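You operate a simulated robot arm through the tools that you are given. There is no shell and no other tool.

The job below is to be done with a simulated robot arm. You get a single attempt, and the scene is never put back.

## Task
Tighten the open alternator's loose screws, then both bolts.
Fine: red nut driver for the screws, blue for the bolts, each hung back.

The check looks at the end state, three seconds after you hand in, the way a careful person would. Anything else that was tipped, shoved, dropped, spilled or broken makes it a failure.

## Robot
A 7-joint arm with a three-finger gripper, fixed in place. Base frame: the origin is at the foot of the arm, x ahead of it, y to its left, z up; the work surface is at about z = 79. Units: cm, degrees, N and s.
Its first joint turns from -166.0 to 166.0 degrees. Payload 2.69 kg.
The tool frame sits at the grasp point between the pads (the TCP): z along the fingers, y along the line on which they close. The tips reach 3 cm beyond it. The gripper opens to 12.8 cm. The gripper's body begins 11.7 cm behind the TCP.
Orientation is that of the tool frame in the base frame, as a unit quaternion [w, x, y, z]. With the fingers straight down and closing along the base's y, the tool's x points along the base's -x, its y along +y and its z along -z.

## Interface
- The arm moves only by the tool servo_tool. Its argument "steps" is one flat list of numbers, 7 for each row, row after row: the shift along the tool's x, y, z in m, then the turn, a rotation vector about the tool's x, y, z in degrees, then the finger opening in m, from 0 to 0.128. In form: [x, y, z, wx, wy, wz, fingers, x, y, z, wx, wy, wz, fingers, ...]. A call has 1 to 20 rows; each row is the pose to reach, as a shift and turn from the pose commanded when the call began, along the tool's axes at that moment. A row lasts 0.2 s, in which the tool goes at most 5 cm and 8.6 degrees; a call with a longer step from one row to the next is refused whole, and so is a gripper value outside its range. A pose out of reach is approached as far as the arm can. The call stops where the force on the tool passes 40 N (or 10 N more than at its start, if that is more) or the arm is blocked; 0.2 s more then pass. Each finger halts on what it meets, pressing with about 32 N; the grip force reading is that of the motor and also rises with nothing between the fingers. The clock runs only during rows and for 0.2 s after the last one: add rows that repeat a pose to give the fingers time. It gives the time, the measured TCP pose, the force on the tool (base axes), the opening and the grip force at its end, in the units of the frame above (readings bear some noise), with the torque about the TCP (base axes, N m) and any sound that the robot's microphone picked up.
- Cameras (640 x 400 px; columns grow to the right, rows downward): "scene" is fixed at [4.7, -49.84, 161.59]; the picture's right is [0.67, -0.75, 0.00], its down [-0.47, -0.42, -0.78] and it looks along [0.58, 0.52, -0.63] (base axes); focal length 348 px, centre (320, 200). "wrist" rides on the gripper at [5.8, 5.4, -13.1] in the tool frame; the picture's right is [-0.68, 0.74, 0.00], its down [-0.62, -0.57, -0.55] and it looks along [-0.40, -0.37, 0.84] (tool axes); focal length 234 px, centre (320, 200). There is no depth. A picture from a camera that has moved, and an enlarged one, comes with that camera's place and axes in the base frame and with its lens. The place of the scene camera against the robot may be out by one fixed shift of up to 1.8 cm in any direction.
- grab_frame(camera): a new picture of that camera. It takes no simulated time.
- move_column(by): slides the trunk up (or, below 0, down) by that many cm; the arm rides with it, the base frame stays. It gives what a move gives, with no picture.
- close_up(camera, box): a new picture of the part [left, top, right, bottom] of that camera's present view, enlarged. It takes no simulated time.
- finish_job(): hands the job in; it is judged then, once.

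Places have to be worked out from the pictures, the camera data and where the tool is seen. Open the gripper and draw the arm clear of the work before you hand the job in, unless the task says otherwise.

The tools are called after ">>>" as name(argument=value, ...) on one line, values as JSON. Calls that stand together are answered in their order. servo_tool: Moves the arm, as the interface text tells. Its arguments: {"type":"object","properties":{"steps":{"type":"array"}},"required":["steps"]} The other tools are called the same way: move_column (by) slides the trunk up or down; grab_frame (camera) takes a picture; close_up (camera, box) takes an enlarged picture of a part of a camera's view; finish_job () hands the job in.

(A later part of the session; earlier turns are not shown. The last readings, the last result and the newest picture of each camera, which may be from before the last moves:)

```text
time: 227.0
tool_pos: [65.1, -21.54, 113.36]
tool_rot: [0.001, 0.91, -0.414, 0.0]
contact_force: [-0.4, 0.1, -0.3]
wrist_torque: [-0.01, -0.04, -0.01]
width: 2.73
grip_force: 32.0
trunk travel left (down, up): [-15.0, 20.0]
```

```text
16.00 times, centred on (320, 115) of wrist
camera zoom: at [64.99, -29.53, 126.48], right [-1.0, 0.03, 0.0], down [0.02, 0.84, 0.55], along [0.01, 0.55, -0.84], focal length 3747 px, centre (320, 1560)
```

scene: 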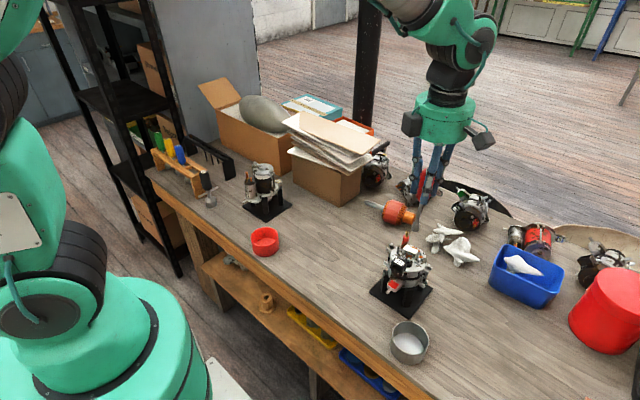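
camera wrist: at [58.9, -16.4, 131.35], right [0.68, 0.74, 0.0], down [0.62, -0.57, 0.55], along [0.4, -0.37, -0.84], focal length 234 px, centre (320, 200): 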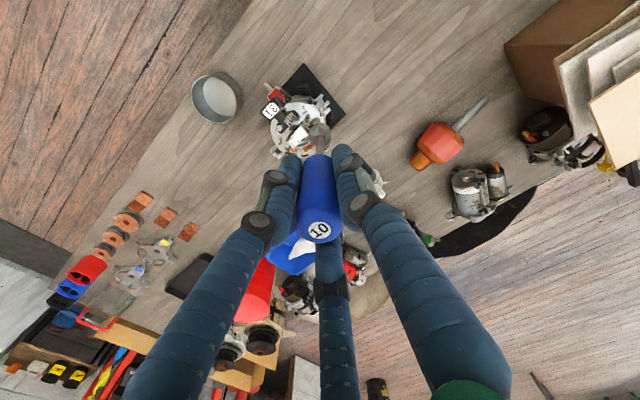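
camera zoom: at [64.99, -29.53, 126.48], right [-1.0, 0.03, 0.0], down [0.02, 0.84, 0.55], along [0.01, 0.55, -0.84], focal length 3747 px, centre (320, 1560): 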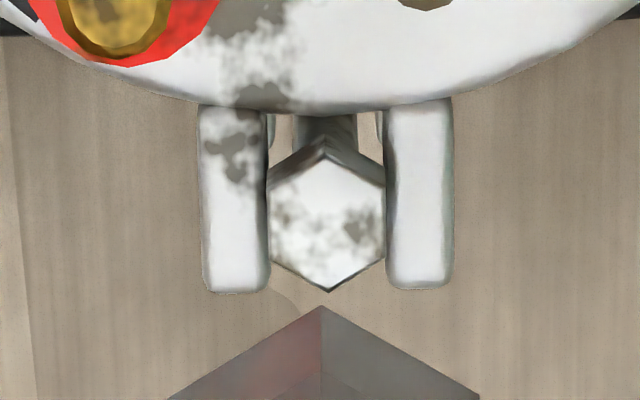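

Aligned and centred, and from here the fork prongs flank the bolt. I reseat and turn about 259° in stages.

>>> servo_tool(steps=[0, 0, 0.03, 0, 0, 0, 0.01, 0, 0, 0.055, 0, 0, 0, 0.01, 0, 0, 0.068, 0, 0, 0, 0.01, 0, 0, 0.074, 0, 0, 0, 0.01, 0, 0, 0.077, 0, 0, 0, 0.01, 0, 0, 0.077, 0, 0, 7, 0.01, 0, 0, 0.077, 0, 0, 14, 0.01, 0, 0, 0.077, 0, 0, 21, 0.01, 0, 0, 0.077, 0, 0, 28, 0.01, 0, 0, 0.077, 0, 0, 35, 0.01])

>>> servo_tool(steps=[0, 0, 0, 0, 0, 7, 0.01, 0, 0, 0, 0, 0, 14, 0.01, 0, 0, 0, 0, 0, 21, 0.01, 0, 0, 0, 0, 0, 28, 0.01, 0, 0, 0, 0, 0, 35, 0.01, 0, 0, 0, 0, 0, 42, 0.01, 0, 0, 0, 0, 0, 49, 0.01])

>>> servo_tool(steps=[0, 0, 0, 0, 0, 7, 0.01, 0, 0, 0, 0, 0, 14, 0.01, 0, 0, 0, 0, 0, 21, 0.01, 0, 0, 0, 0, 0, 28, 0.01, 0, 0, 0, 0, 0, 35, 0.01, 0, 0, 0, 0, 0, 42, 0.01, 0, 0, 0, 0, 0, 49, 0.01])

>>> servo_tool(steps=[0, 0, 0, 0, 0, 7, 0.01, 0, 0, 0, 0, 0, 14, 0.01, 0, 0, 0, 0, 0, 21, 0.01, 0, 0, 0, 0, 0, 28, 0.01, 0, 0, 0, 0, 0, 35, 0.01, 0, 0, 0, 0, 0, 42, 0.01, 0, 0, 0, 0, 0, 49, 0.01])

>>> servo_tool(steps=[0, 0, 0, 0, 0, 7, 0.01, 0, 0, 0, 0, 0, 14, 0.01, 0, 0, 0, 0, 0, 21, 0.01, 0, 0, 0, 0, 0, 28, 0.01, 0, 0, 0, 0, 0, 35, 0.01, 0, 0, 0, 0, 0, 42, 0.01, 0, 0, 0, 0, 0, 49, 0.01])

>>> servo_tool(steps=[0, 0, 0, 0, 0, 7, 0.01, 0, 0, 0, 0, 0, 14, 0.01, 0, 0, 0, 0, 0, 21, 0.01, 0, 0, 0, 0, 0, 28, 0.01])

>>> close_up(camera="scene", box=[380, 242, 400, 262])

```text
time: 229.2
tool_pos: [65.03, -21.74, 105.58]
tool_rot: [0.002, 0.742, -0.67, 0.0]
contact_force: [0.1, -0.1, -0.4]
wrist_torque: [-0.02, -0.02, -0.01]
width: 2.69
grip_force: 32.0
trunk travel left (down, up): [-15.0, 20.0]
```

```text
time: 230.8
tool_pos: [65.04, -21.58, 105.49]
tool_rot: [-0.002, -0.398, 0.917, -0.001]
contact_force: [-0.6, -0.3, -1.0]
wrist_torque: [0.02, 0.0, -0.02]
width: 2.68
grip_force: 31.3
trunk travel left (down, up): [-15.0, 20.0]
```

```text
time: 232.4
tool_pos: [65.16, -21.69, 105.74]
tool_rot: [-0.002, 0.021, 1.0, 0.0]
contact_force: [0.2, 0.2, -1.4]
wrist_torque: [0.01, 0.02, -0.01]
width: 2.72
grip_force: 31.7
trunk travel left (down, up): [-15.0, 20.0]
```

```text
time: 234.0
tool_pos: [65.13, -21.89, 105.61]
tool_rot: [-0.001, 0.432, 0.902, -0.002]
contact_force: [-0.3, 0.0, -1.3]
wrist_torque: [-0.01, 0.01, 0.01]
width: 2.7
grip_force: 31.6
trunk travel left (down, up): [-15.0, 20.0]
```

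```text
time: 235.6
tool_pos: [65.14, -21.7, 105.55]
tool_rot: [0.0, 0.767, 0.641, -0.002]
contact_force: [-0.4, -0.4, -1.9]
wrist_torque: [0.0, 0.01, 0.0]
width: 2.69
grip_force: 32.0
trunk travel left (down, up): [-15.0, 20.0]
```

```text
time: 236.6
tool_pos: [65.09, -21.65, 105.56]
tool_rot: [0.0, 0.9, 0.436, -0.002]
contact_force: [0.3, -0.9, -0.9]
wrist_torque: [0.04, 0.01, -0.01]
width: 2.7
grip_force: 32.0
trunk travel left (down, up): [-15.0, 20.0]
```

```text
16.00 times, centred on (390, 252) of scene
camera zoom: at [4.7, -49.84, 161.59], right [0.67, -0.75, 0.0], down [-0.47, -0.42, -0.78], along [0.58, 0.52, -0.63], focal length 5560 px, centre (-800, -632)
```

zoom: 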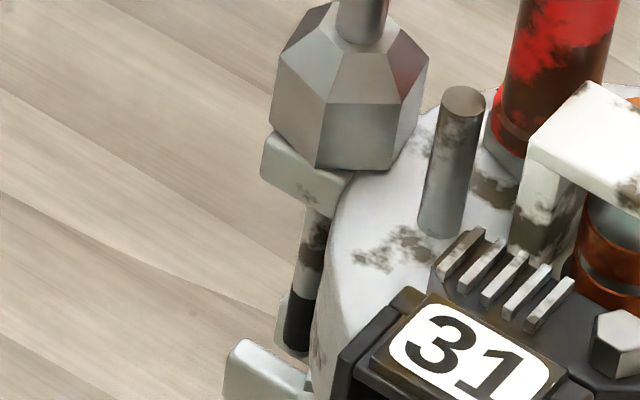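

I lift clear and inspect B1.

>>> servo_tool(steps=[0, 0, -0.01, 0, 0, 0, 0.01, 0, 0, -0.03, 0, 0, 0, 0.01, 0, 0, -0.055, 0, 0, 0, 0.01, 0, 0, -0.077, 0, 0, 0, 0.01, 0, 0, -0.077, 0, 0, 0, 0.01])

>>> close_up(camera="wrist", box=[308, 104, 332, 122])

>>> close_up(camera="scene", box=[380, 242, 400, 262])

```text
time: 237.8
tool_pos: [65.02, -21.66, 113.39]
tool_rot: [0.001, 0.899, 0.438, -0.001]
contact_force: [-0.1, 0.3, 0.3]
wrist_torque: [0.01, -0.01, 0.02]
width: 2.67
grip_force: 31.7
trunk travel left (down, up): [-15.0, 20.0]
```

```text
16.00 times, centred on (320, 113) of wrist
camera zoom: at [72.89, -20.32, 126.44], right [0.16, -0.99, 0.0], down [-0.82, -0.14, 0.55], along [-0.54, -0.09, -0.83], focal length 3747 px, centre (320, 1592)
```

zoom: 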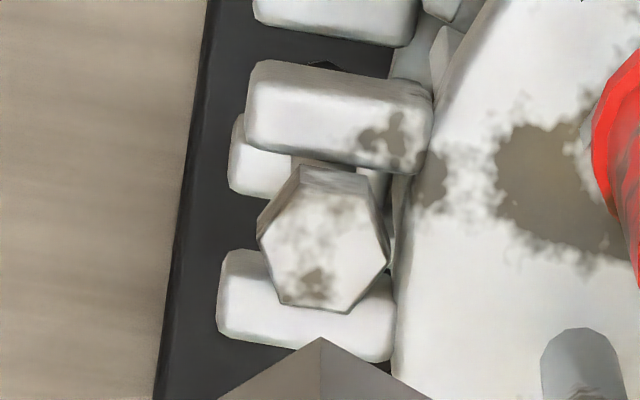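

```text
16.00 times, centred on (390, 252) of scene
camera zoom: at [4.7, -49.84, 161.59], right [0.67, -0.75, 0.0], down [-0.47, -0.42, -0.78], along [0.58, 0.52, -0.63], focal length 5560 px, centre (-800, -632)
```

zoom: 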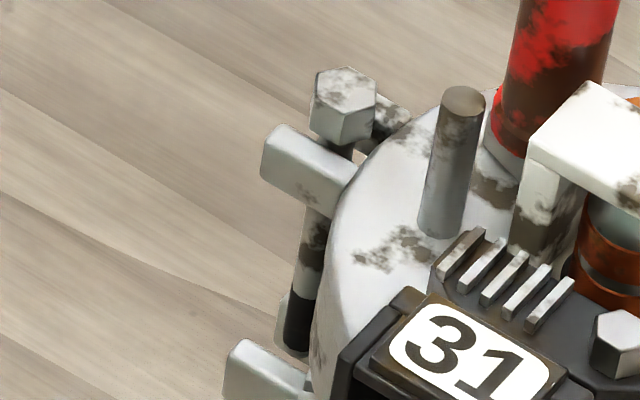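

The stain pattern on B1's head hasn't moved and the height is unchanged after a 259° stroke, so B1 appears tight. To rule out poor engagement, I align, seat deeper until contact, and do a short 33° check turn.

>>> servo_tool(steps=[0, 0, 0, 0, 0, -7, 0.01, 0, 0, 0, 0, 0, -14, 0.01, 0, 0, 0, 0, 0, -21, 0.01, 0, 0, 0.03, 0, 0, -21, 0.01, 0, 0, 0.055, 0, 0, -21, 0.01, 0, 0, 0.07, 0, 0, -21, 0.01, 0, 0, 0.077, 0, 0, -21, 0.01, 0, 0, 0.078, 0, 0, -21, 0.01, 0, 0, 0.079, 0, 0, -21, 0.01, 0, 0, 0.08, 0, 0, -21, 0.01])

>>> close_up(camera="scene", box=[380, 242, 400, 262])

```text
time: 240.0
tool_pos: [65.04, -21.64, 105.53]
tool_rot: [0.001, 0.804, 0.595, 0.0]
contact_force: [-2.4, 0.9, 16.6]
wrist_torque: [0.14, 0.2, 0.08]
width: 2.7
grip_force: 31.9
trunk travel left (down, up): [-15.0, 20.0]
```

```text
16.00 times, centred on (390, 252) of scene
camera zoom: at [4.7, -49.84, 161.59], right [0.67, -0.75, 0.0], down [-0.47, -0.42, -0.78], along [0.58, 0.52, -0.63], focal length 5560 px, centre (-800, -632)
```

zoom: 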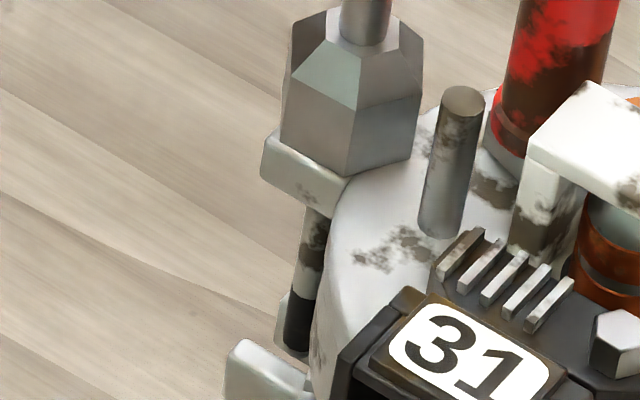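

The rim touches the fork at TCP z≈105.5, and by my scale the head's underside is now at about that same level, consistent with a seated bolt. I ease off 1.5 mm and do the check turn.

>>> servo_tool(steps=[0, 0, -0.0015, 0, 0, 0, 0.01, 0, 0, -0.0015, 0, 0, 7, 0.01, 0, 0, -0.0015, 0, 0, 14, 0.01, 0, 0, -0.0015, 0, 0, 21, 0.01, 0, 0, -0.0015, 0, 0, 28, 0.01, 0, 0, -0.0015, 0, 0, 33, 0.01])

>>> servo_tool(steps=[0, 0, -0.01, 0, 0, 0, 0.01, 0, 0, -0.03, 0, 0, 0, 0.01, 0, 0, -0.055, 0, 0, 0, 0.01, 0, 0, -0.078, 0, 0, 0, 0.01, 0, 0, -0.078, 0, 0, 0, 0.01])

>>> close_up(camera="wrist", box=[308, 104, 332, 122])

>>> close_up(camera="scene", box=[380, 242, 400, 262])

```text
time: 241.4
tool_pos: [65.01, -21.57, 105.43]
tool_rot: [0.001, 0.94, 0.34, -0.001]
contact_force: [0.9, 2.1, 10.4]
wrist_torque: [0.2, -0.04, 0.07]
width: 2.69
grip_force: 31.6
trunk travel left (down, up): [-15.0, 20.0]
```

```text
time: 242.6
tool_pos: [65.02, -21.62, 113.31]
tool_rot: [0.001, 0.94, 0.341, -0.001]
contact_force: [0.4, -0.1, -2.3]
wrist_torque: [0.0, -0.01, -0.01]
width: 2.71
grip_force: 31.8
trunk travel left (down, up): [-15.0, 20.0]
```

```text
16.00 times, centred on (320, 113) of wrist
camera zoom: at [73.07, -21.93, 126.48], right [-0.05, -1.0, 0.0], down [-0.83, 0.04, 0.55], along [-0.55, 0.02, -0.83], focal length 3747 px, centre (320, 1592)
```

zoom: 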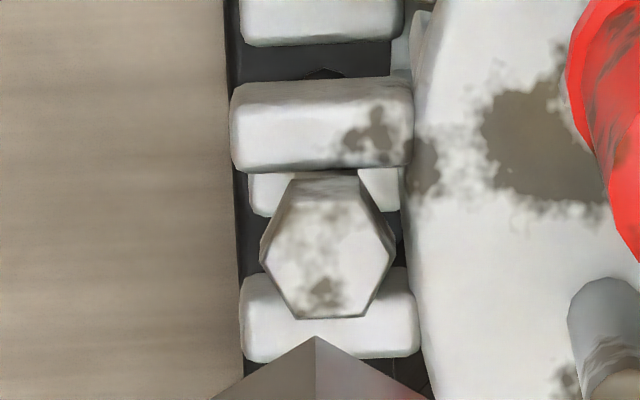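

```text
16.00 times, centred on (390, 252) of scene
camera zoom: at [4.7, -49.84, 161.59], right [0.67, -0.75, 0.0], down [-0.47, -0.42, -0.78], along [0.58, 0.52, -0.63], focal length 5560 px, centre (-800, -632)
```

zoom: 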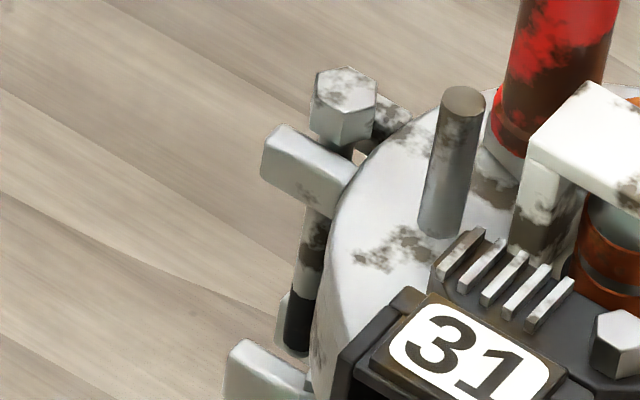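

B1 didn't follow (30° out of phase, same height), so it's tight. I raise, wind the wrist back to about -100°, and then go to bolt B2 at about (65.08,-32.27).

>>> servo_tool(steps=[0, 0, -0.025, 0, 0, -8, 0.01, 0, 0, -0.05, 0, 0, -16, 0.01, 0, 0, -0.05, 0, 0, -24, 0.01, 0, 0, -0.05, 0, 0, -32, 0.01, 0, 0, -0.05, 0, 0, -40, 0.01, 0, 0, -0.05, 0, 0, -48, 0.01, 0, 0, -0.05, 0, 0, -56, 0.01, 0, 0, -0.05, 0, 0, -64, 0.01, 0, 0, -0.05, 0, 0, -72, 0.01, 0, 0, -0.05, 0, 0, -80, 0.01, 0, 0, -0.05, 0, 0, -88, 0.01, 0, 0, -0.05, 0, 0, -96, 0.01, 0, 0, -0.05, 0, 0, -104, 0.01, 0, 0, -0.05, 0, 0, -112, 0.01, 0, 0, -0.05, 0, 0, -120, 0.01])

>>> servo_tool(steps=[0, 0, 0, 0, 0, -8, 0.01, 0, 0, 0, 0, 0, -16, 0.01, 0, 0, 0, 0, 0, -24, 0.01, 0, 0, 0, 0, 0, -32, 0.01, 0, 0, 0, 0, 0, -40, 0.01, 0, 0, 0, 0, 0, -48, 0.01, 0, 0, 0, 0, 0, -56, 0.01, 0, 0, 0, 0, 0, -64, 0.01, 0, 0, 0, 0, 0, -72, 0.01, 0, 0, 0, 0, 0, -80, 0.01, 0, 0, 0, 0, 0, -88, 0.01, 0, 0, 0, 0, 0, -96, 0.01, 0, 0, 0, 0, 0, -104, 0.01, 0, 0, 0, 0, 0, -112, 0.01, 0, 0, 0, 0, 0, -120, 0.01, 0, 0, 0, 0, 0, -120, 0.01])

```text
time: 245.8
tool_pos: [65.13, -21.65, 118.33]
tool_rot: [-0.001, 0.173, 0.985, -0.001]
contact_force: [0.1, -0.3, -1.0]
wrist_torque: [0.01, 0.01, -0.04]
width: 2.67
grip_force: 32.4
trunk travel left (down, up): [-15.0, 20.0]
```

```text
time: 249.2
tool_pos: [65.23, -21.64, 118.32]
tool_rot: [0.001, 0.766, -0.643, 0.0]
contact_force: [0.1, -0.1, -1.4]
wrist_torque: [0.02, -0.01, -0.02]
width: 2.68
grip_force: 32.6
trunk travel left (down, up): [-15.0, 20.0]
```

Now I translate over to B2 at this height and look.

>>> servo_tool(steps=[0.035, 0.006, 0, 0, 0, 0, 0.01, 0.07, 0.012, 0, 0, 0, 0, 0.01, 0.105, 0.0179, 0, 0, 0, 0, 0.01, 0.105, 0.0179, 0.03, 0, 0, 0, 0.01, 0.105, 0.0179, 0.05, 0, 0, 0, 0.01, 0.105, 0.0179, 0.05, 0, 0, 0, 0.01])

>>> close_up(camera="wrist", box=[308, 104, 332, 122])

>>> close_up(camera="scene", box=[415, 246, 435, 270])

```text
time: 250.6
tool_pos: [65.11, -32.34, 113.33]
tool_rot: [0.003, 0.766, -0.643, -0.001]
contact_force: [0.2, -0.3, -1.7]
wrist_torque: [0.0, 0.02, 0.0]
width: 2.69
grip_force: 32.1
trunk travel left (down, up): [-15.0, 20.0]
```

```text
16.00 times, centred on (320, 113) of wrist
camera zoom: at [60.85, -38.97, 126.48], right [-0.84, 0.54, 0.0], down [0.45, 0.7, 0.55], along [0.29, 0.46, -0.84], focal length 3747 px, centre (320, 1592)
```

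zoom: 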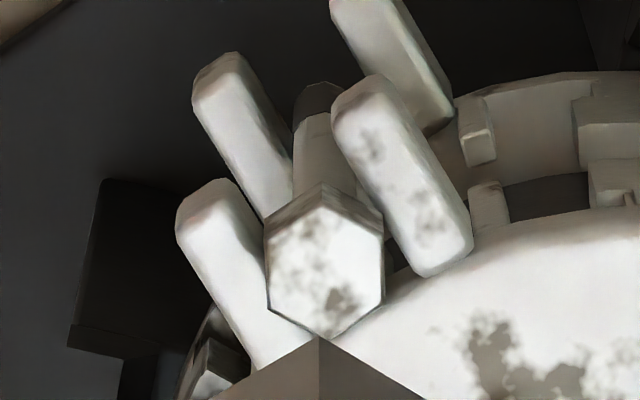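

```text
16.00 times, centred on (425, 258) of scene
camera zoom: at [4.7, -49.84, 161.59], right [0.67, -0.75, 0.0], down [-0.47, -0.42, -0.78], along [0.58, 0.52, -0.63], focal length 5560 px, centre (-1360, -728)
```

zoom: 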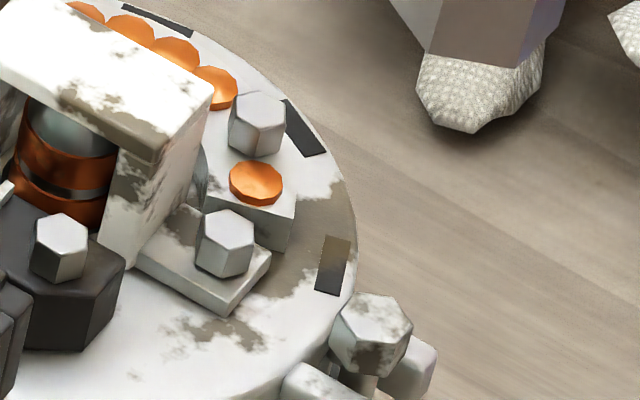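

B2 is centred and in phase with the socket at this yaw. I lower onto it, creeping for the last part.

>>> servo_tool(steps=[0, 0.0, 0.03, 0, 0, 0, 0.01, 0, 0, 0.05, 0, 0, 0, 0.01, 0, 0, 0.06, 0, 0, 0, 0.01, 0, 0, 0.064, 0, 0, 0, 0.01, 0, 0, 0.067, 0, 0, 0, 0.01, 0, 0, 0.069, 0, 0, 0, 0.01, 0, 0, 0.071, 0, 0, 0, 0.01])

>>> close_up(camera="scene", box=[415, 246, 435, 270])

```text
time: 252.2
tool_pos: [65.09, -32.21, 106.14]
tool_rot: [0.002, 0.765, -0.644, -0.001]
contact_force: [-0.1, -0.3, -0.9]
wrist_torque: [0.01, 0.0, 0.02]
width: 2.7
grip_force: 31.9
trunk travel left (down, up): [-15.0, 20.0]
```

```text
16.00 times, centred on (425, 258) of scene
camera zoom: at [4.7, -49.84, 161.59], right [0.67, -0.75, 0.0], down [-0.47, -0.42, -0.78], along [0.58, 0.52, -0.63], focal length 5560 px, centre (-1360, -728)
```

zoom: 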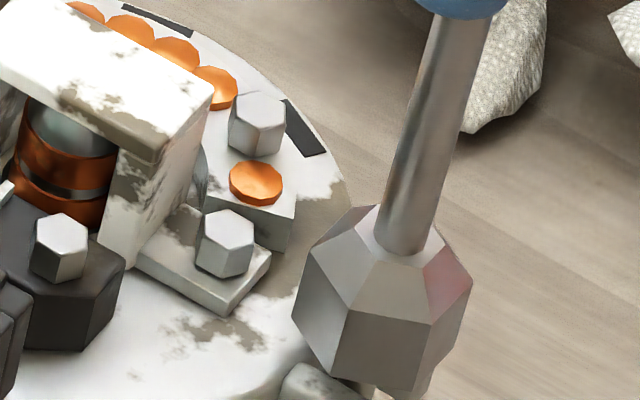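

The head slid into the socket without force. I lower 3 mm more and turn clockwise in stages (231°).

>>> servo_tool(steps=[0, 0, 0.0015, 0, 0, 0, 0.01, 0, 0, 0.003, 0, 0, 0, 0.01, 0, 0, 0.0035, 0, 0, 7, 0.01, 0, 0, 0.0035, 0, 0, 14, 0.01, 0, 0, 0.0035, 0, 0, 21, 0.01, 0, 0, 0.0035, 0, 0, 28, 0.01, 0, 0, 0.0035, 0, 0, 35, 0.01])

>>> servo_tool(steps=[0, 0, 0, 0, 0, 7, 0.01, 0, 0, 0, 0, 0, 14, 0.01, 0, 0, 0, 0, 0, 21, 0.01, 0, 0, 0, 0, 0, 28, 0.01, 0, 0, 0, 0, 0, 35, 0.01, 0, 0, 0, 0, 0, 42, 0.01, 0, 0, 0, 0, 0, 49, 0.01])

>>> servo_tool(steps=[0, 0, 0, 0, 0, 7, 0.01, 0, 0, 0, 0, 0, 14, 0.01, 0, 0, 0, 0, 0, 21, 0.01, 0, 0, 0, 0, 0, 28, 0.01, 0, 0, 0, 0, 0, 35, 0.01, 0, 0, 0, 0, 0, 42, 0.01, 0, 0, 0, 0, 0, 49, 0.01])

>>> servo_tool(steps=[0, 0, 0, 0, 0, 7, 0.01, 0, 0, 0, 0, 0, 14, 0.01, 0, 0, 0, 0, 0, 21, 0.01, 0, 0, 0, 0, 0, 28, 0.01, 0, 0, 0, 0, 0, 35, 0.01, 0, 0, 0, 0, 0, 42, 0.01, 0, 0, 0, 0, 0, 49, 0.01])

>>> servo_tool(steps=[0, 0, 0, 0, 0, 7, 0.01, 0, 0, 0, 0, 0, 14, 0.01, 0, 0, 0, 0, 0, 21, 0.01, 0, 0, 0, 0, 0, 28, 0.01, 0, 0, 0, 0, 0, 35, 0.01, 0, 0, 0, 0, 0, 42, 0.01, 0, 0, 0, 0, 0, 49, 0.01])

>>> servo_tool(steps=[0, 0, -0.01, 0, 0, 0, 0.01, 0, 0, -0.03, 0, 0, 0, 0.01, 0, 0, -0.055, 0, 0, 0, 0.01, 0, 0, -0.0745, 0, 0, 0, 0.01, 0, 0, -0.0745, 0, 0, 0, 0.01])

>>> close_up(camera="wrist", box=[308, 104, 332, 122])

>>> close_up(camera="scene", box=[415, 246, 435, 270])

```text
time: 253.8
tool_pos: [65.1, -32.27, 105.74]
tool_rot: [-0.003, -0.536, 0.844, 0.0]
contact_force: [-1.1, 1.0, -1.4]
wrist_torque: [-0.02, 0.0, 0.01]
width: 2.69
grip_force: 32.1
trunk travel left (down, up): [-15.0, 20.0]
```

```text
time: 255.4
tool_pos: [65.11, -32.2, 105.68]
tool_rot: [-0.001, -0.138, 0.99, 0.0]
contact_force: [-0.3, 0.4, -1.6]
wrist_torque: [0.0, -0.02, 0.01]
width: 2.69
grip_force: 32.2
trunk travel left (down, up): [-15.0, 20.0]
```

```text
time: 257.0
tool_pos: [65.21, -32.29, 105.83]
tool_rot: [-0.001, 0.285, 0.958, -0.001]
contact_force: [0.1, 0.6, -1.4]
wrist_torque: [0.0, -0.01, 0.01]
width: 2.72
grip_force: 31.9
trunk travel left (down, up): [-15.0, 20.0]
```

```text
time: 258.6
tool_pos: [65.17, -32.22, 105.8]
tool_rot: [0.0, 0.657, 0.754, -0.001]
contact_force: [-0.3, 0.0, 0.8]
wrist_torque: [0.01, -0.04, -0.03]
width: 2.69
grip_force: 32.2
trunk travel left (down, up): [-15.0, 20.0]
```

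```text
time: 260.2
tool_pos: [65.14, -32.29, 105.66]
tool_rot: [0.0, 0.911, 0.413, -0.002]
contact_force: [-0.8, -0.1, -0.9]
wrist_torque: [0.0, 0.01, -0.03]
width: 2.71
grip_force: 32.1
trunk travel left (down, up): [-15.0, 20.0]
```

```text
time: 261.4
tool_pos: [65.16, -32.42, 113.15]
tool_rot: [-0.001, 0.91, 0.414, -0.003]
contact_force: [0.4, 0.2, -1.0]
wrist_torque: [0.0, 0.0, 0.01]
width: 2.68
grip_force: 31.7
trunk travel left (down, up): [-15.0, 20.0]
```

```text
16.00 times, centred on (320, 113) of wrist
camera zoom: at [73.08, -31.49, 126.33], right [0.11, -0.99, 0.0], down [-0.83, -0.09, 0.55], along [-0.55, -0.06, -0.83], focal length 3747 px, centre (320, 1592)
```

zoom: 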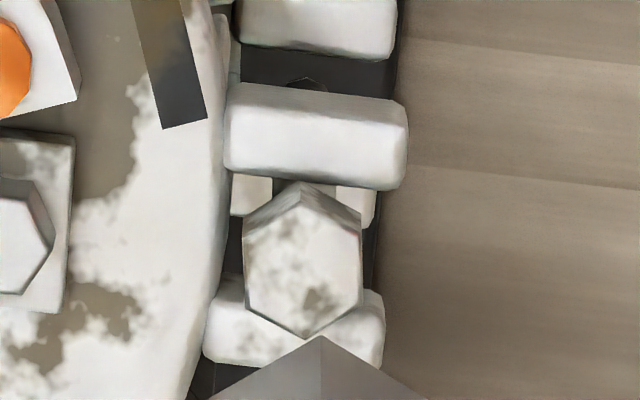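

```text
16.00 times, centred on (425, 258) of scene
camera zoom: at [4.7, -49.84, 161.59], right [0.67, -0.75, 0.0], down [-0.47, -0.42, -0.78], along [0.58, 0.52, -0.63], focal length 5560 px, centre (-1360, -728)
```

zoom: 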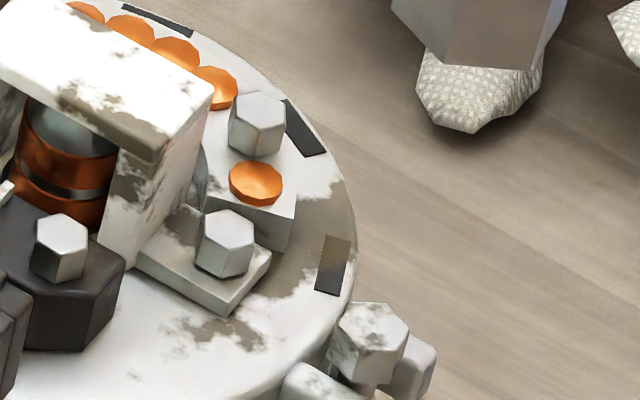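

B2's stain stays fixed in the camera frame, so it turned the full 231° with the driver. I wind back 240° to -109° for the next stroke.

>>> servo_tool(steps=[0, 0, 0, 0, 0, -8.5, 0.01, 0, 0, 0, 0, 0, -17, 0.01, 0, 0, 0, 0, 0, -25.5, 0.01, 0, 0, 0, 0, 0, -34, 0.01, 0, 0, 0, 0, 0, -42.5, 0.01, 0, 0, 0, 0, 0, -51, 0.01, 0, 0, 0, 0, 0, -59.5, 0.01, 0, 0, 0, 0, 0, -68, 0.01, 0, 0, 0, 0, 0, -76.5, 0.01, 0, 0, 0, 0, 0, -85, 0.01, 0, 0, 0, 0, 0, -93.5, 0.01, 0, 0, 0, 0, 0, -102, 0.01, 0, 0, 0, 0, 0, -110.5, 0.01, 0, 0, 0, 0, 0, -119, 0.01, 0, 0, 0, 0, 0, -120, 0.01])

>>> servo_tool(steps=[0, 0, 0, 0, 0, -8.5, 0.01, 0, 0, 0, 0, 0, -17, 0.01, 0, 0, 0, 0, 0, -25.5, 0.01, 0, 0, 0, 0, 0, -34, 0.01, 0, 0, 0, 0, 0, -42.5, 0.01, 0, 0, 0, 0, 0, -51, 0.01, 0, 0, 0, 0, 0, -59.5, 0.01, 0, 0, 0, 0, 0, -68, 0.01, 0, 0, 0, 0, 0, -76.5, 0.01, 0, 0, 0, 0, 0, -85, 0.01, 0, 0, 0, 0, 0, -93.5, 0.01, 0, 0, 0, 0, 0, -102, 0.01, 0, 0, 0, 0, 0, -110.5, 0.01, 0, 0, 0, 0, 0, -119, 0.01, 0, 0, 0, 0, 0, -120, 0.01, 0, 0, 0, 0, 0, -120, 0.01])

>>> close_up(camera="wrist", box=[308, 104, 332, 122])

```text
time: 264.6
tool_pos: [65.13, -32.35, 113.29]
tool_rot: [0.0, 0.097, 0.995, -0.001]
contact_force: [0.9, -0.4, -0.9]
wrist_torque: [0.01, 0.0, 0.0]
width: 2.68
grip_force: 32.2
trunk travel left (down, up): [-15.0, 20.0]
```

```text
time: 268.0
tool_pos: [65.19, -32.32, 113.29]
tool_rot: [0.001, 0.814, -0.58, -0.001]
contact_force: [0.0, 0.0, -1.7]
wrist_torque: [0.0, 0.01, 0.04]
width: 2.67
grip_force: 31.7
trunk travel left (down, up): [-15.0, 20.0]
```

```text
16.00 times, centred on (320, 113) of wrist
camera zoom: at [62.05, -39.62, 126.37], right [-0.92, 0.4, 0.0], down [0.34, 0.77, 0.55], along [0.22, 0.5, -0.84], focal length 3747 px, centre (320, 1592)
```

zoom: 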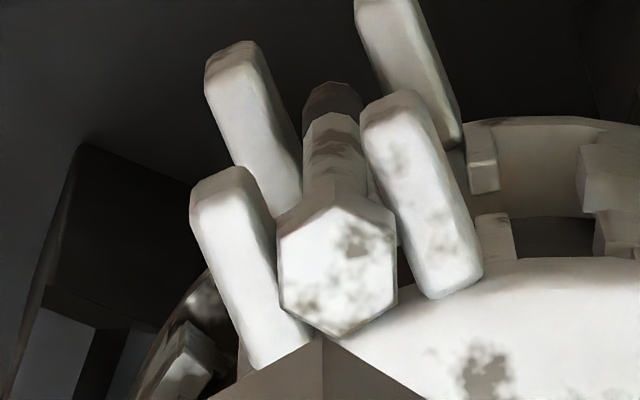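

Aligned. I nudge +0.12 in y, reseat and turn another 231°.

>>> servo_tool(steps=[-0.0011, -0.0004, 0.03, 0, 0, 0, 0.01, -0.0011, -0.0004, 0.055, 0, 0, 0, 0.01, -0.0011, -0.0004, 0.067, 0, 0, 0, 0.01, -0.0011, -0.0004, 0.072, 0, 0, 0, 0.01, -0.0011, -0.0004, 0.0755, 0, 0, 0, 0.01, -0.0011, -0.0004, 0.0755, 0, 0, 7, 0.01, -0.0011, -0.0004, 0.0755, 0, 0, 14, 0.01, -0.0011, -0.0004, 0.0755, 0, 0, 21, 0.01, -0.0011, -0.0004, 0.0755, 0, 0, 28, 0.01, -0.0011, -0.0004, 0.0755, 0, 0, 35, 0.01])

>>> servo_tool(steps=[0, 0, 0, 0, 0, 7, 0.01, 0, 0, 0, 0, 0, 14, 0.01, 0, 0, 0, 0, 0, 21, 0.01, 0, 0, 0, 0, 0, 28, 0.01, 0, 0, 0, 0, 0, 35, 0.01, 0, 0, 0, 0, 0, 42, 0.01, 0, 0, 0, 0, 0, 49, 0.01])

>>> servo_tool(steps=[0, 0, 0, 0, 0, 7, 0.01, 0, 0, 0, 0, 0, 14, 0.01, 0, 0, 0, 0, 0, 21, 0.01, 0, 0, 0, 0, 0, 28, 0.01, 0, 0, 0, 0, 0, 35, 0.01, 0, 0, 0, 0, 0, 42, 0.01, 0, 0, 0, 0, 0, 49, 0.01])

>>> servo_tool(steps=[0, 0, 0, 0, 0, 7, 0.01, 0, 0, 0, 0, 0, 14, 0.01, 0, 0, 0, 0, 0, 21, 0.01, 0, 0, 0, 0, 0, 28, 0.01, 0, 0, 0, 0, 0, 35, 0.01, 0, 0, 0, 0, 0, 42, 0.01, 0, 0, 0, 0, 0, 49, 0.01])

>>> servo_tool(steps=[0, 0, 0, 0, 0, 7, 0.01, 0, 0, 0, 0, 0, 14, 0.01, 0, 0, 0, 0, 0, 21, 0.01, 0, 0, 0, 0, 0, 28, 0.01, 0, 0, 0, 0, 0, 35, 0.01, 0, 0, 0, 0, 0, 42, 0.01, 0, 0, 0, 0, 0, 49, 0.01])

>>> servo_tool(steps=[0, 0, -0.01, 0, 0, 0, 0.01, 0, 0, -0.03, 0, 0, 0, 0.01, 0, 0, -0.055, 0, 0, 0, 0.01, 0, 0, -0.0755, 0, 0, 0, 0.01, 0, 0, -0.0755, 0, 0, 0, 0.01])

>>> close_up(camera="wrist", box=[308, 104, 332, 122])

>>> close_up(camera="scene", box=[415, 246, 435, 270])

```text
time: 270.2
tool_pos: [65.13, -32.15, 105.71]
tool_rot: [-0.001, -0.6, 0.8, 0.0]
contact_force: [-0.2, 0.1, -0.8]
wrist_torque: [0.01, -0.03, -0.02]
width: 2.72
grip_force: 32.2
trunk travel left (down, up): [-15.0, 20.0]
```

```text
time: 271.8
tool_pos: [65.09, -32.15, 105.6]
tool_rot: [-0.001, -0.214, 0.977, 0.0]
contact_force: [-0.2, 0.5, -1.1]
wrist_torque: [-0.02, -0.03, 0.01]
width: 2.69
grip_force: 32.1
trunk travel left (down, up): [-15.0, 20.0]
```

```text
time: 273.4
tool_pos: [65.15, -32.29, 105.46]
tool_rot: [-0.001, 0.21, 0.978, 0.0]
contact_force: [-0.4, 0.0, -1.4]
wrist_torque: [0.0, 0.02, 0.03]
width: 2.68
grip_force: 31.7
trunk travel left (down, up): [-15.0, 20.0]
```

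```text
time: 275.0
tool_pos: [65.08, -32.18, 105.6]
tool_rot: [-0.001, 0.596, 0.803, -0.001]
contact_force: [-0.4, 0.5, -0.8]
wrist_torque: [-0.01, -0.01, -0.01]
width: 2.71
grip_force: 31.4
trunk travel left (down, up): [-15.0, 20.0]
```

```text
time: 276.6
tool_pos: [65.17, -32.23, 105.74]
tool_rot: [-0.001, 0.876, 0.483, -0.002]
contact_force: [0.9, -0.1, -0.8]
wrist_torque: [0.0, -0.02, 0.0]
width: 2.69
grip_force: 32.1
trunk travel left (down, up): [-15.0, 20.0]
```

```text
time: 277.8
tool_pos: [65.21, -32.29, 113.25]
tool_rot: [0.0, 0.875, 0.484, -0.003]
contact_force: [-0.4, -0.7, -1.4]
wrist_torque: [-0.02, -0.04, 0.03]
width: 2.69
grip_force: 32.3
trunk travel left (down, up): [-15.0, 20.0]
```

```text
16.00 times, centred on (320, 113) of wrist
camera zoom: at [72.84, -30.14, 126.31], right [0.26, -0.96, 0.0], down [-0.8, -0.22, 0.55], along [-0.53, -0.15, -0.83], focal length 3747 px, centre (320, 1592)
```

zoom: 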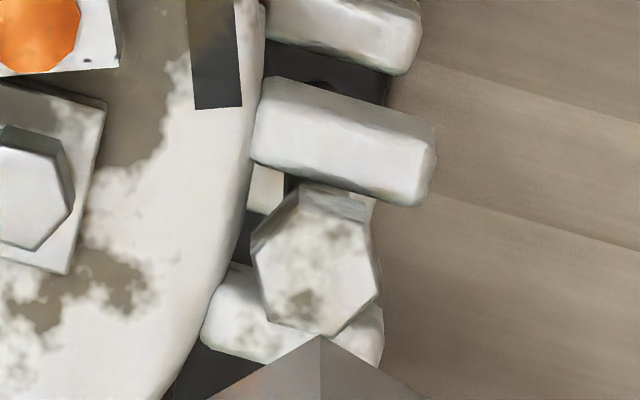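

```text
16.00 times, centred on (425, 258) of scene
camera zoom: at [4.7, -49.84, 161.59], right [0.67, -0.75, 0.0], down [-0.47, -0.42, -0.78], along [0.58, 0.52, -0.63], focal length 5560 px, centre (-1360, -728)
```

zoom: 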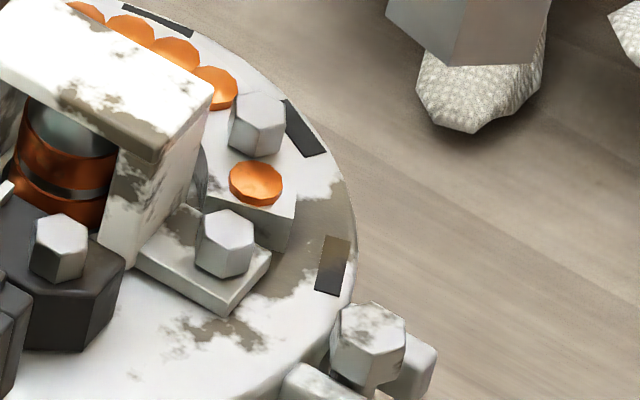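

B2's stain shows it followed only about 40° of this 231° turn and then stopped (270° in total, like B1), so B2 is tight as well. All loose fasteners are done. I raise and turn the wrist to θ≈-10°, the best hex orientation for the slot, for the way back.

>>> servo_tool(steps=[0, 0, -0.025, 0, 0, -8.2, 0.01, 0, 0, -0.05, 0, 0, -16.4, 0.01, 0, 0, -0.05, 0, 0, -24.6, 0.01, 0, 0, -0.05, 0, 0, -32.8, 0.01, 0, 0, -0.05, 0, 0, -41, 0.01, 0, 0, -0.05, 0, 0, -49.2, 0.01, 0, 0, -0.05, 0, 0, -57.4, 0.01, 0, 0, -0.05, 0, 0, -65.6, 0.01, 0, 0, -0.05, 0, 0, -73.8, 0.01, 0, 0, -0.05, 0, 0, -82, 0.01, 0, 0, -0.05, 0, 0, -90.2, 0.01, 0, 0, -0.05, 0, 0, -98.4, 0.01, 0, 0, -0.05, 0, 0, -106.6, 0.01, 0, 0, -0.05, 0, 0, -114.8, 0.01, 0, 0, -0.05, 0, 0, -123, 0.01, 0, 0, -0.05, 0, 0, -131, 0.01, 0, 0, -0.05, 0, 0, -131, 0.01])

>>> close_up(camera="wrist", box=[280, 70, 360, 140])

>>> close_up(camera="scene", box=[380, 225, 440, 275])

```text
time: 281.4
tool_pos: [65.16, -32.18, 118.25]
tool_rot: [-0.002, -0.079, 0.997, -0.002]
contact_force: [-0.1, 0.0, 0.2]
wrist_torque: [0.0, 0.01, -0.05]
width: 2.68
grip_force: 31.9
trunk travel left (down, up): [-15.0, 20.0]
```

```text
5.71 times, centred on (320, 105) of wrist
camera zoom: at [58.63, -27.75, 131.4], right [0.55, 0.83, 0.0], down [0.7, -0.46, 0.55], along [0.45, -0.3, -0.84], focal length 1338 px, centre (320, 743)
```

zoom: 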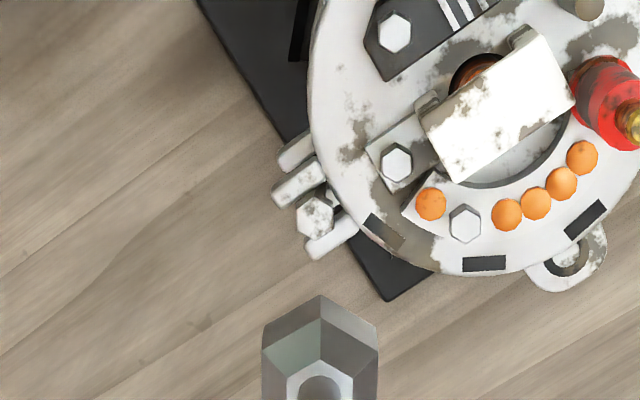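

```text
8.00 times, centred on (410, 250) of scene
camera zoom: at [4.7, -49.84, 161.59], right [0.67, -0.75, 0.0], down [-0.47, -0.42, -0.78], along [0.58, 0.52, -0.63], focal length 2780 px, centre (-400, -200)
```

zoom: 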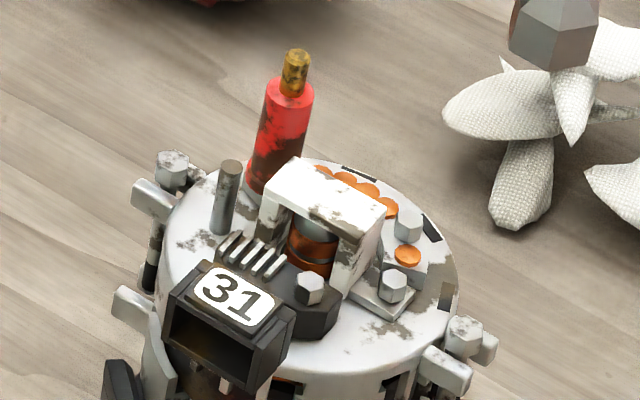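

All five heads look seated. I carry the blue driver back towards its slot, TCP target (53.45, 62.6).

>>> servo_tool(steps=[-0.0009, 0.025, 0, 0, 0, 0, 0.01, -0.0025, 0.074, 0, 0, 0, 0, 0.01, -0.0042, 0.123, 0, 0, 0, 0, 0.01, -0.0059, 0.172, 0, 0, 0, 0, 0.01, -0.0076, 0.221, 0, 0, 0, 0, 0.01, -0.0093, 0.27, 0, 0, 0, 0, 0.01, -0.011, 0.319, 0, 0, 0, 0, 0.01, -0.0126, 0.368, 0, 0, 0, 0, 0.01, -0.0143, 0.417, 0, 0, 0, 0, 0.01, -0.016, 0.466, 0, 0, 0, 0, 0.01, -0.0177, 0.515, 0, 0, 0, 0, 0.01, -0.0194, 0.564, 0, 0, 0, 0, 0.01, -0.0211, 0.613, 0, 0, 0, 0, 0.01, -0.0227, 0.662, 0, 0, 0, 0, 0.01, -0.0244, 0.711, 0, 0, 0, 0, 0.01, -0.0261, 0.76, 0, 0, 0, 0, 0.01, -0.0278, 0.809, 0, 0, 0, 0, 0.01, -0.0295, 0.858, 0, 0, 0, 0, 0.01, -0.0311, 0.907, 0, 0, 0, 0, 0.01, -0.0319, 0.93, 0, 0, 0, 0, 0.01])

>>> servo_tool(steps=[-0.0004, 0.012, 0, 0, 0, 0, 0.01, -0.0008, 0.0236, 0, 0, 0, 0, 0.01, -0.0008, 0.0236, 0, 0, 0, 0, 0.01, -0.0008, 0.0236, 0, 0, 0, 0, 0.01])

>>> grab_frame(camera="wrist")

>>> close_up(camera="wrist", box=[285, 85, 355, 150])

```text
time: 285.6
tool_pos: [54.01, 60.17, 117.87]
tool_rot: [-0.002, -0.077, 0.997, -0.001]
contact_force: [0.3, 0.3, -1.6]
wrist_torque: [-0.03, -0.01, -0.01]
width: 2.72
grip_force: 32.2
trunk travel left (down, up): [-15.0, 20.0]
```

```text
time: 286.6
tool_pos: [53.66, 62.47, 118.07]
tool_rot: [-0.001, -0.078, 0.997, 0.0]
contact_force: [0.9, 0.0, -0.4]
wrist_torque: [-0.02, 0.0, 0.01]
width: 2.71
grip_force: 31.6
trunk travel left (down, up): [-15.0, 20.0]
```

```text
taken
camera wrist: at [47.12, 66.88, 131.17], right [0.55, 0.83, 0.0], down [0.7, -0.46, 0.55], along [0.45, -0.31, -0.84], focal length 234 px, centre (320, 200)
```

wrist: 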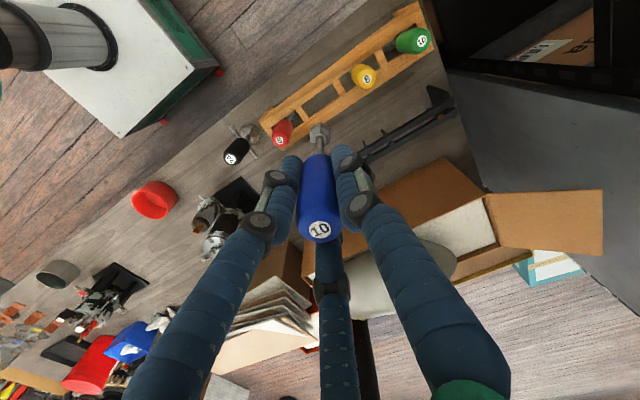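

```text
6.15 times, centred on (320, 118) of wrist
camera zoom: at [47.12, 66.88, 131.17], right [0.55, 0.83, 0.0], down [0.7, -0.46, 0.55], along [0.45, -0.31, -0.84], focal length 1441 px, centre (320, 708)
```

zoom: 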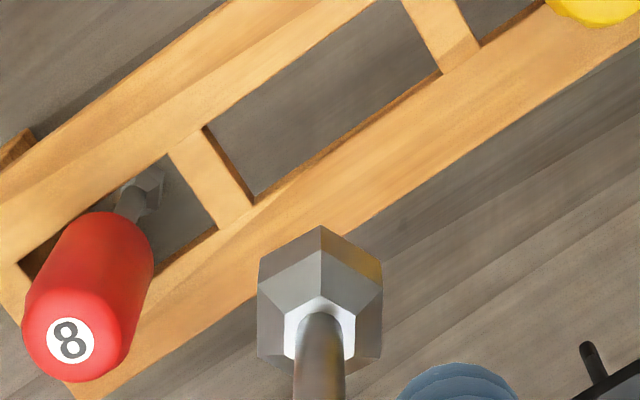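

The driver is 0.25 cm too far +x. I shift to (53.46, 62.6) and lower until the socket is just above the rails to verify visually.

>>> servo_tool(steps=[0.0025, 0.0009, 0.03, 0, 0, 0, 0.01, 0.0025, 0.0009, 0.07, 0, 0, 0, 0.01, 0.0025, 0.0009, 0.11, 0, 0, 0, 0.01, 0.0025, 0.0009, 0.14, 0, 0, 0, 0.01, 0.0025, 0.0009, 0.155, 0, 0, 0, 0.01, 0.0025, 0.0009, 0.155, 0, 0, 0, 0.01])

>>> close_up(camera="wrist", box=[290, 100, 350, 150])

>>> close_up(camera="scene", box=[160, 130, 210, 190])

```text
time: 288.0
tool_pos: [53.3, 62.55, 102.29]
tool_rot: [-0.002, -0.077, 0.997, -0.001]
contact_force: [-0.3, 0.6, -1.2]
wrist_torque: [-0.03, 0.03, 0.03]
width: 2.68
grip_force: 31.6
trunk travel left (down, up): [-15.0, 20.0]
```

```text
8.00 times, centred on (320, 125) of wrist
camera zoom: at [46.69, 67.07, 115.61], right [0.55, 0.83, 0.0], down [0.7, -0.46, 0.55], along [0.45, -0.31, -0.84], focal length 1873 px, centre (320, 800)
```

zoom: 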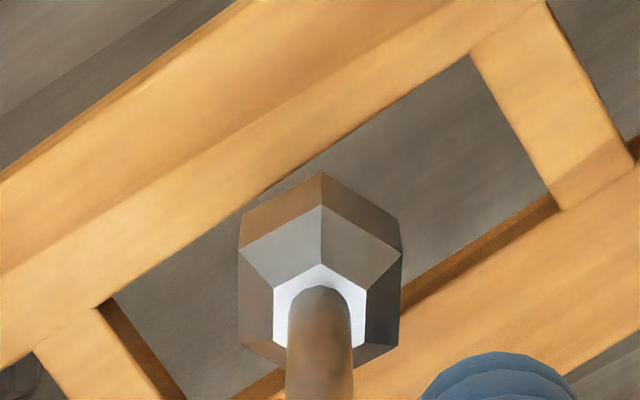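

```text
6.67 times, centred on (185, 160) of scene
camera zoom: at [4.7, -49.84, 161.59], right [0.67, -0.75, 0.0], down [-0.47, -0.42, -0.78], along [0.58, 0.52, -0.63], focal length 2316 px, centre (1220, 467)
```

zoom: 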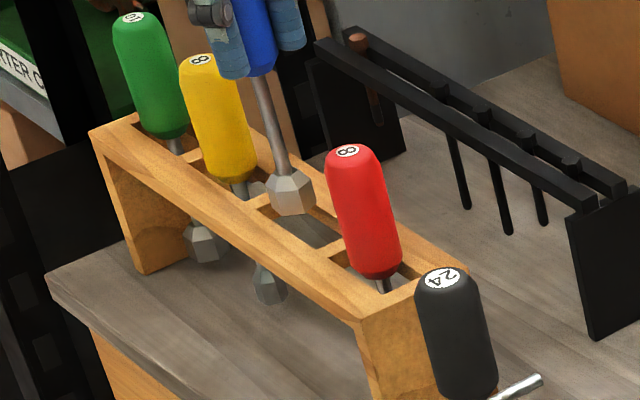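

In this frame the socket is about 0.3 cm too far to the front rail. I shift +0.24 in x and re-check before inserting.

>>> servo_tool(steps=[-0.0022, -0.0014, 0, 0, 0, 0, 0.01, -0.0022, -0.0014, 0.005, 0, 0, 0, 0.01, -0.0022, -0.0014, 0.01, 0, 0, 0, 0.01, -0.0022, -0.0014, 0.01, 0, 0, 0, 0.01])

>>> close_up(camera="wrist", box=[290, 100, 350, 150])

>>> close_up(camera="scene", box=[173, 145, 203, 175])

```text
time: 289.0
tool_pos: [53.58, 62.62, 101.51]
tool_rot: [-0.001, -0.077, 0.997, 0.0]
contact_force: [-0.5, 0.1, -0.1]
wrist_torque: [-0.01, 0.03, -0.01]
width: 2.7
grip_force: 31.8
trunk travel left (down, up): [-15.0, 20.0]
```

```text
8.00 times, centred on (320, 125) of wrist
camera zoom: at [47.02, 66.91, 114.67], right [0.55, 0.83, 0.0], down [0.7, -0.46, 0.55], along [0.45, -0.31, -0.84], focal length 1873 px, centre (320, 800)
```

zoom: 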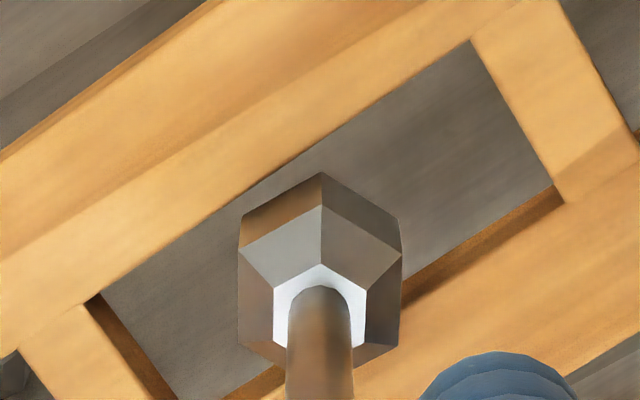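

```text
13.33 times, centred on (188, 160) of scene
camera zoom: at [4.7, -49.84, 161.59], right [0.67, -0.75, 0.0], down [-0.47, -0.42, -0.78], along [0.58, 0.52, -0.63], focal length 4633 px, centre (2080, 733)
```

zoom: 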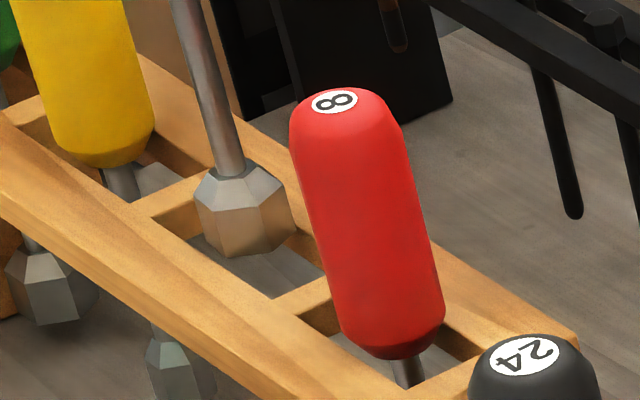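

Now the driver is centred between the rails within about 0.02–0.1 cm. I lower gently into the slot.

>>> servo_tool(steps=[0, 0, 0.004, 0, 0, 0, 0.01, 0, 0, 0.008, 0, 0, 0, 0.01, 0, 0, 0.012, 0, 0, 0, 0.01, 0, 0, 0.016, 0, 0, 0, 0.01, 0, 0, 0.02, 0, 0, 0, 0.01, 0, 0, 0.025, 0, 0, 0, 0.01, 0, 0, 0.03, 0, 0, 0, 0.01])

>>> close_up(camera="wrist", box=[290, 100, 350, 150])

>>> close_up(camera="scene", box=[165, 140, 205, 180])

```text
time: 290.6
tool_pos: [53.47, 62.57, 98.46]
tool_rot: [-0.001, -0.077, 0.997, -0.002]
contact_force: [-0.2, 0.6, -1.1]
wrist_torque: [0.01, 0.0, 0.02]
width: 2.68
grip_force: 32.3
trunk travel left (down, up): [-15.0, 20.0]
```

```text
8.00 times, centred on (320, 125) of wrist
camera zoom: at [46.93, 66.94, 111.69], right [0.55, 0.83, 0.0], down [0.7, -0.46, 0.55], along [0.45, -0.31, -0.84], focal length 1873 px, centre (320, 800)
```

zoom: 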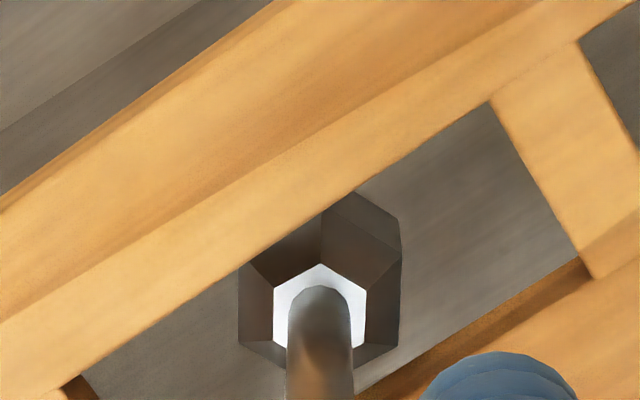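

```text
10.00 times, centred on (185, 160) of scene
camera zoom: at [4.7, -49.84, 161.59], right [0.67, -0.75, 0.0], down [-0.47, -0.42, -0.78], along [0.58, 0.52, -0.63], focal length 3475 px, centre (1670, 600)
```

zoom: 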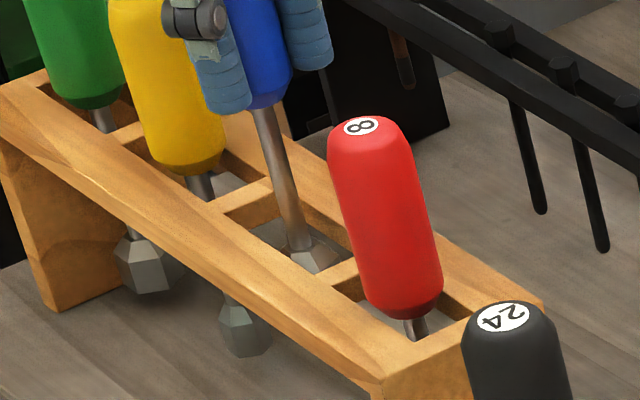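

The socket is inside the slot with no contact. I continue down to about 1 cm above rest and then creep.

>>> servo_tool(steps=[0, 0, 0.01, 0, 0, 0, 0.01, 0, 0, 0.02, 0, 0, 0, 0.01, 0, 0, 0.03, 0, 0, 0, 0.01, 0, 0, 0.04, 0, 0, 0, 0.01, 0, 0, 0.048, 0, 0, 0, 0.01, 0, 0, 0.053, 0, 0, 0, 0.01, 0, 0, 0.056, 0, 0, 0, 0.01])

>>> close_up(camera="scene", box=[165, 130, 205, 175])

```text
time: 292.2
tool_pos: [53.58, 62.45, 92.9]
tool_rot: [-0.001, -0.077, 0.997, -0.001]
contact_force: [0.2, 0.7, -0.9]
wrist_torque: [-0.02, -0.02, 0.01]
width: 2.68
grip_force: 31.9
trunk travel left (down, up): [-15.0, 20.0]
```

```text
8.89 times, centred on (185, 152) of scene
camera zoom: at [4.7, -49.84, 161.59], right [0.67, -0.75, 0.0], down [-0.47, -0.42, -0.78], along [0.58, 0.52, -0.63], focal length 3089 px, centre (1520, 622)
```

zoom: 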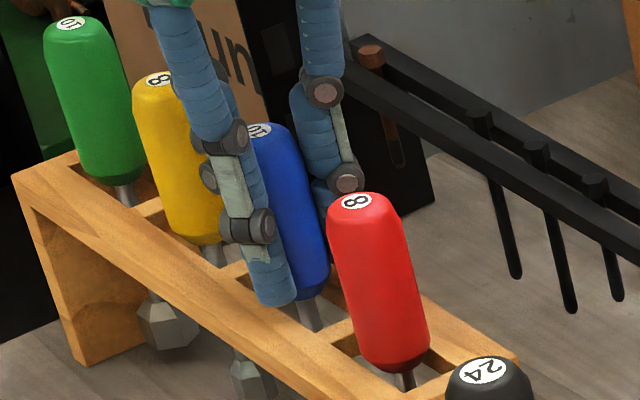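

The handle is just above the rails. I creep down to contact.

>>> servo_tool(steps=[0, 0, 0.001, 0, 0, 0, 0.01, 0, 0, 0.002, 0, 0, 0, 0.01, 0, 0, 0.003, 0, 0, 0, 0.01, 0, 0, 0.004, 0, 0, 0, 0.01])

```text
time: 293.2
tool_pos: [53.53, 62.58, 92.57]
tool_rot: [-0.001, -0.077, 0.997, 0.0]
contact_force: [0.4, -1.0, 1.5]
wrist_torque: [-0.01, -0.03, -0.01]
width: 2.7
grip_force: 31.6
trunk travel left (down, up): [-15.0, 20.0]
```

First contact is showing. I go one more millimetre, then relieve and open.

>>> servo_tool(steps=[0, 0, 0.001, 0, 0, 0, 0.01, 0, 0, 0.001, 0, 0, 0, 0.01])

```text
time: 293.8
tool_pos: [53.56, 62.52, 92.63]
tool_rot: [-0.001, -0.078, 0.997, 0.0]
contact_force: [-5.5, 0.4, 14.4]
wrist_torque: [0.04, -0.03, 0.04]
width: 2.7
grip_force: 32.1
trunk travel left (down, up): [-15.0, 20.0]
```

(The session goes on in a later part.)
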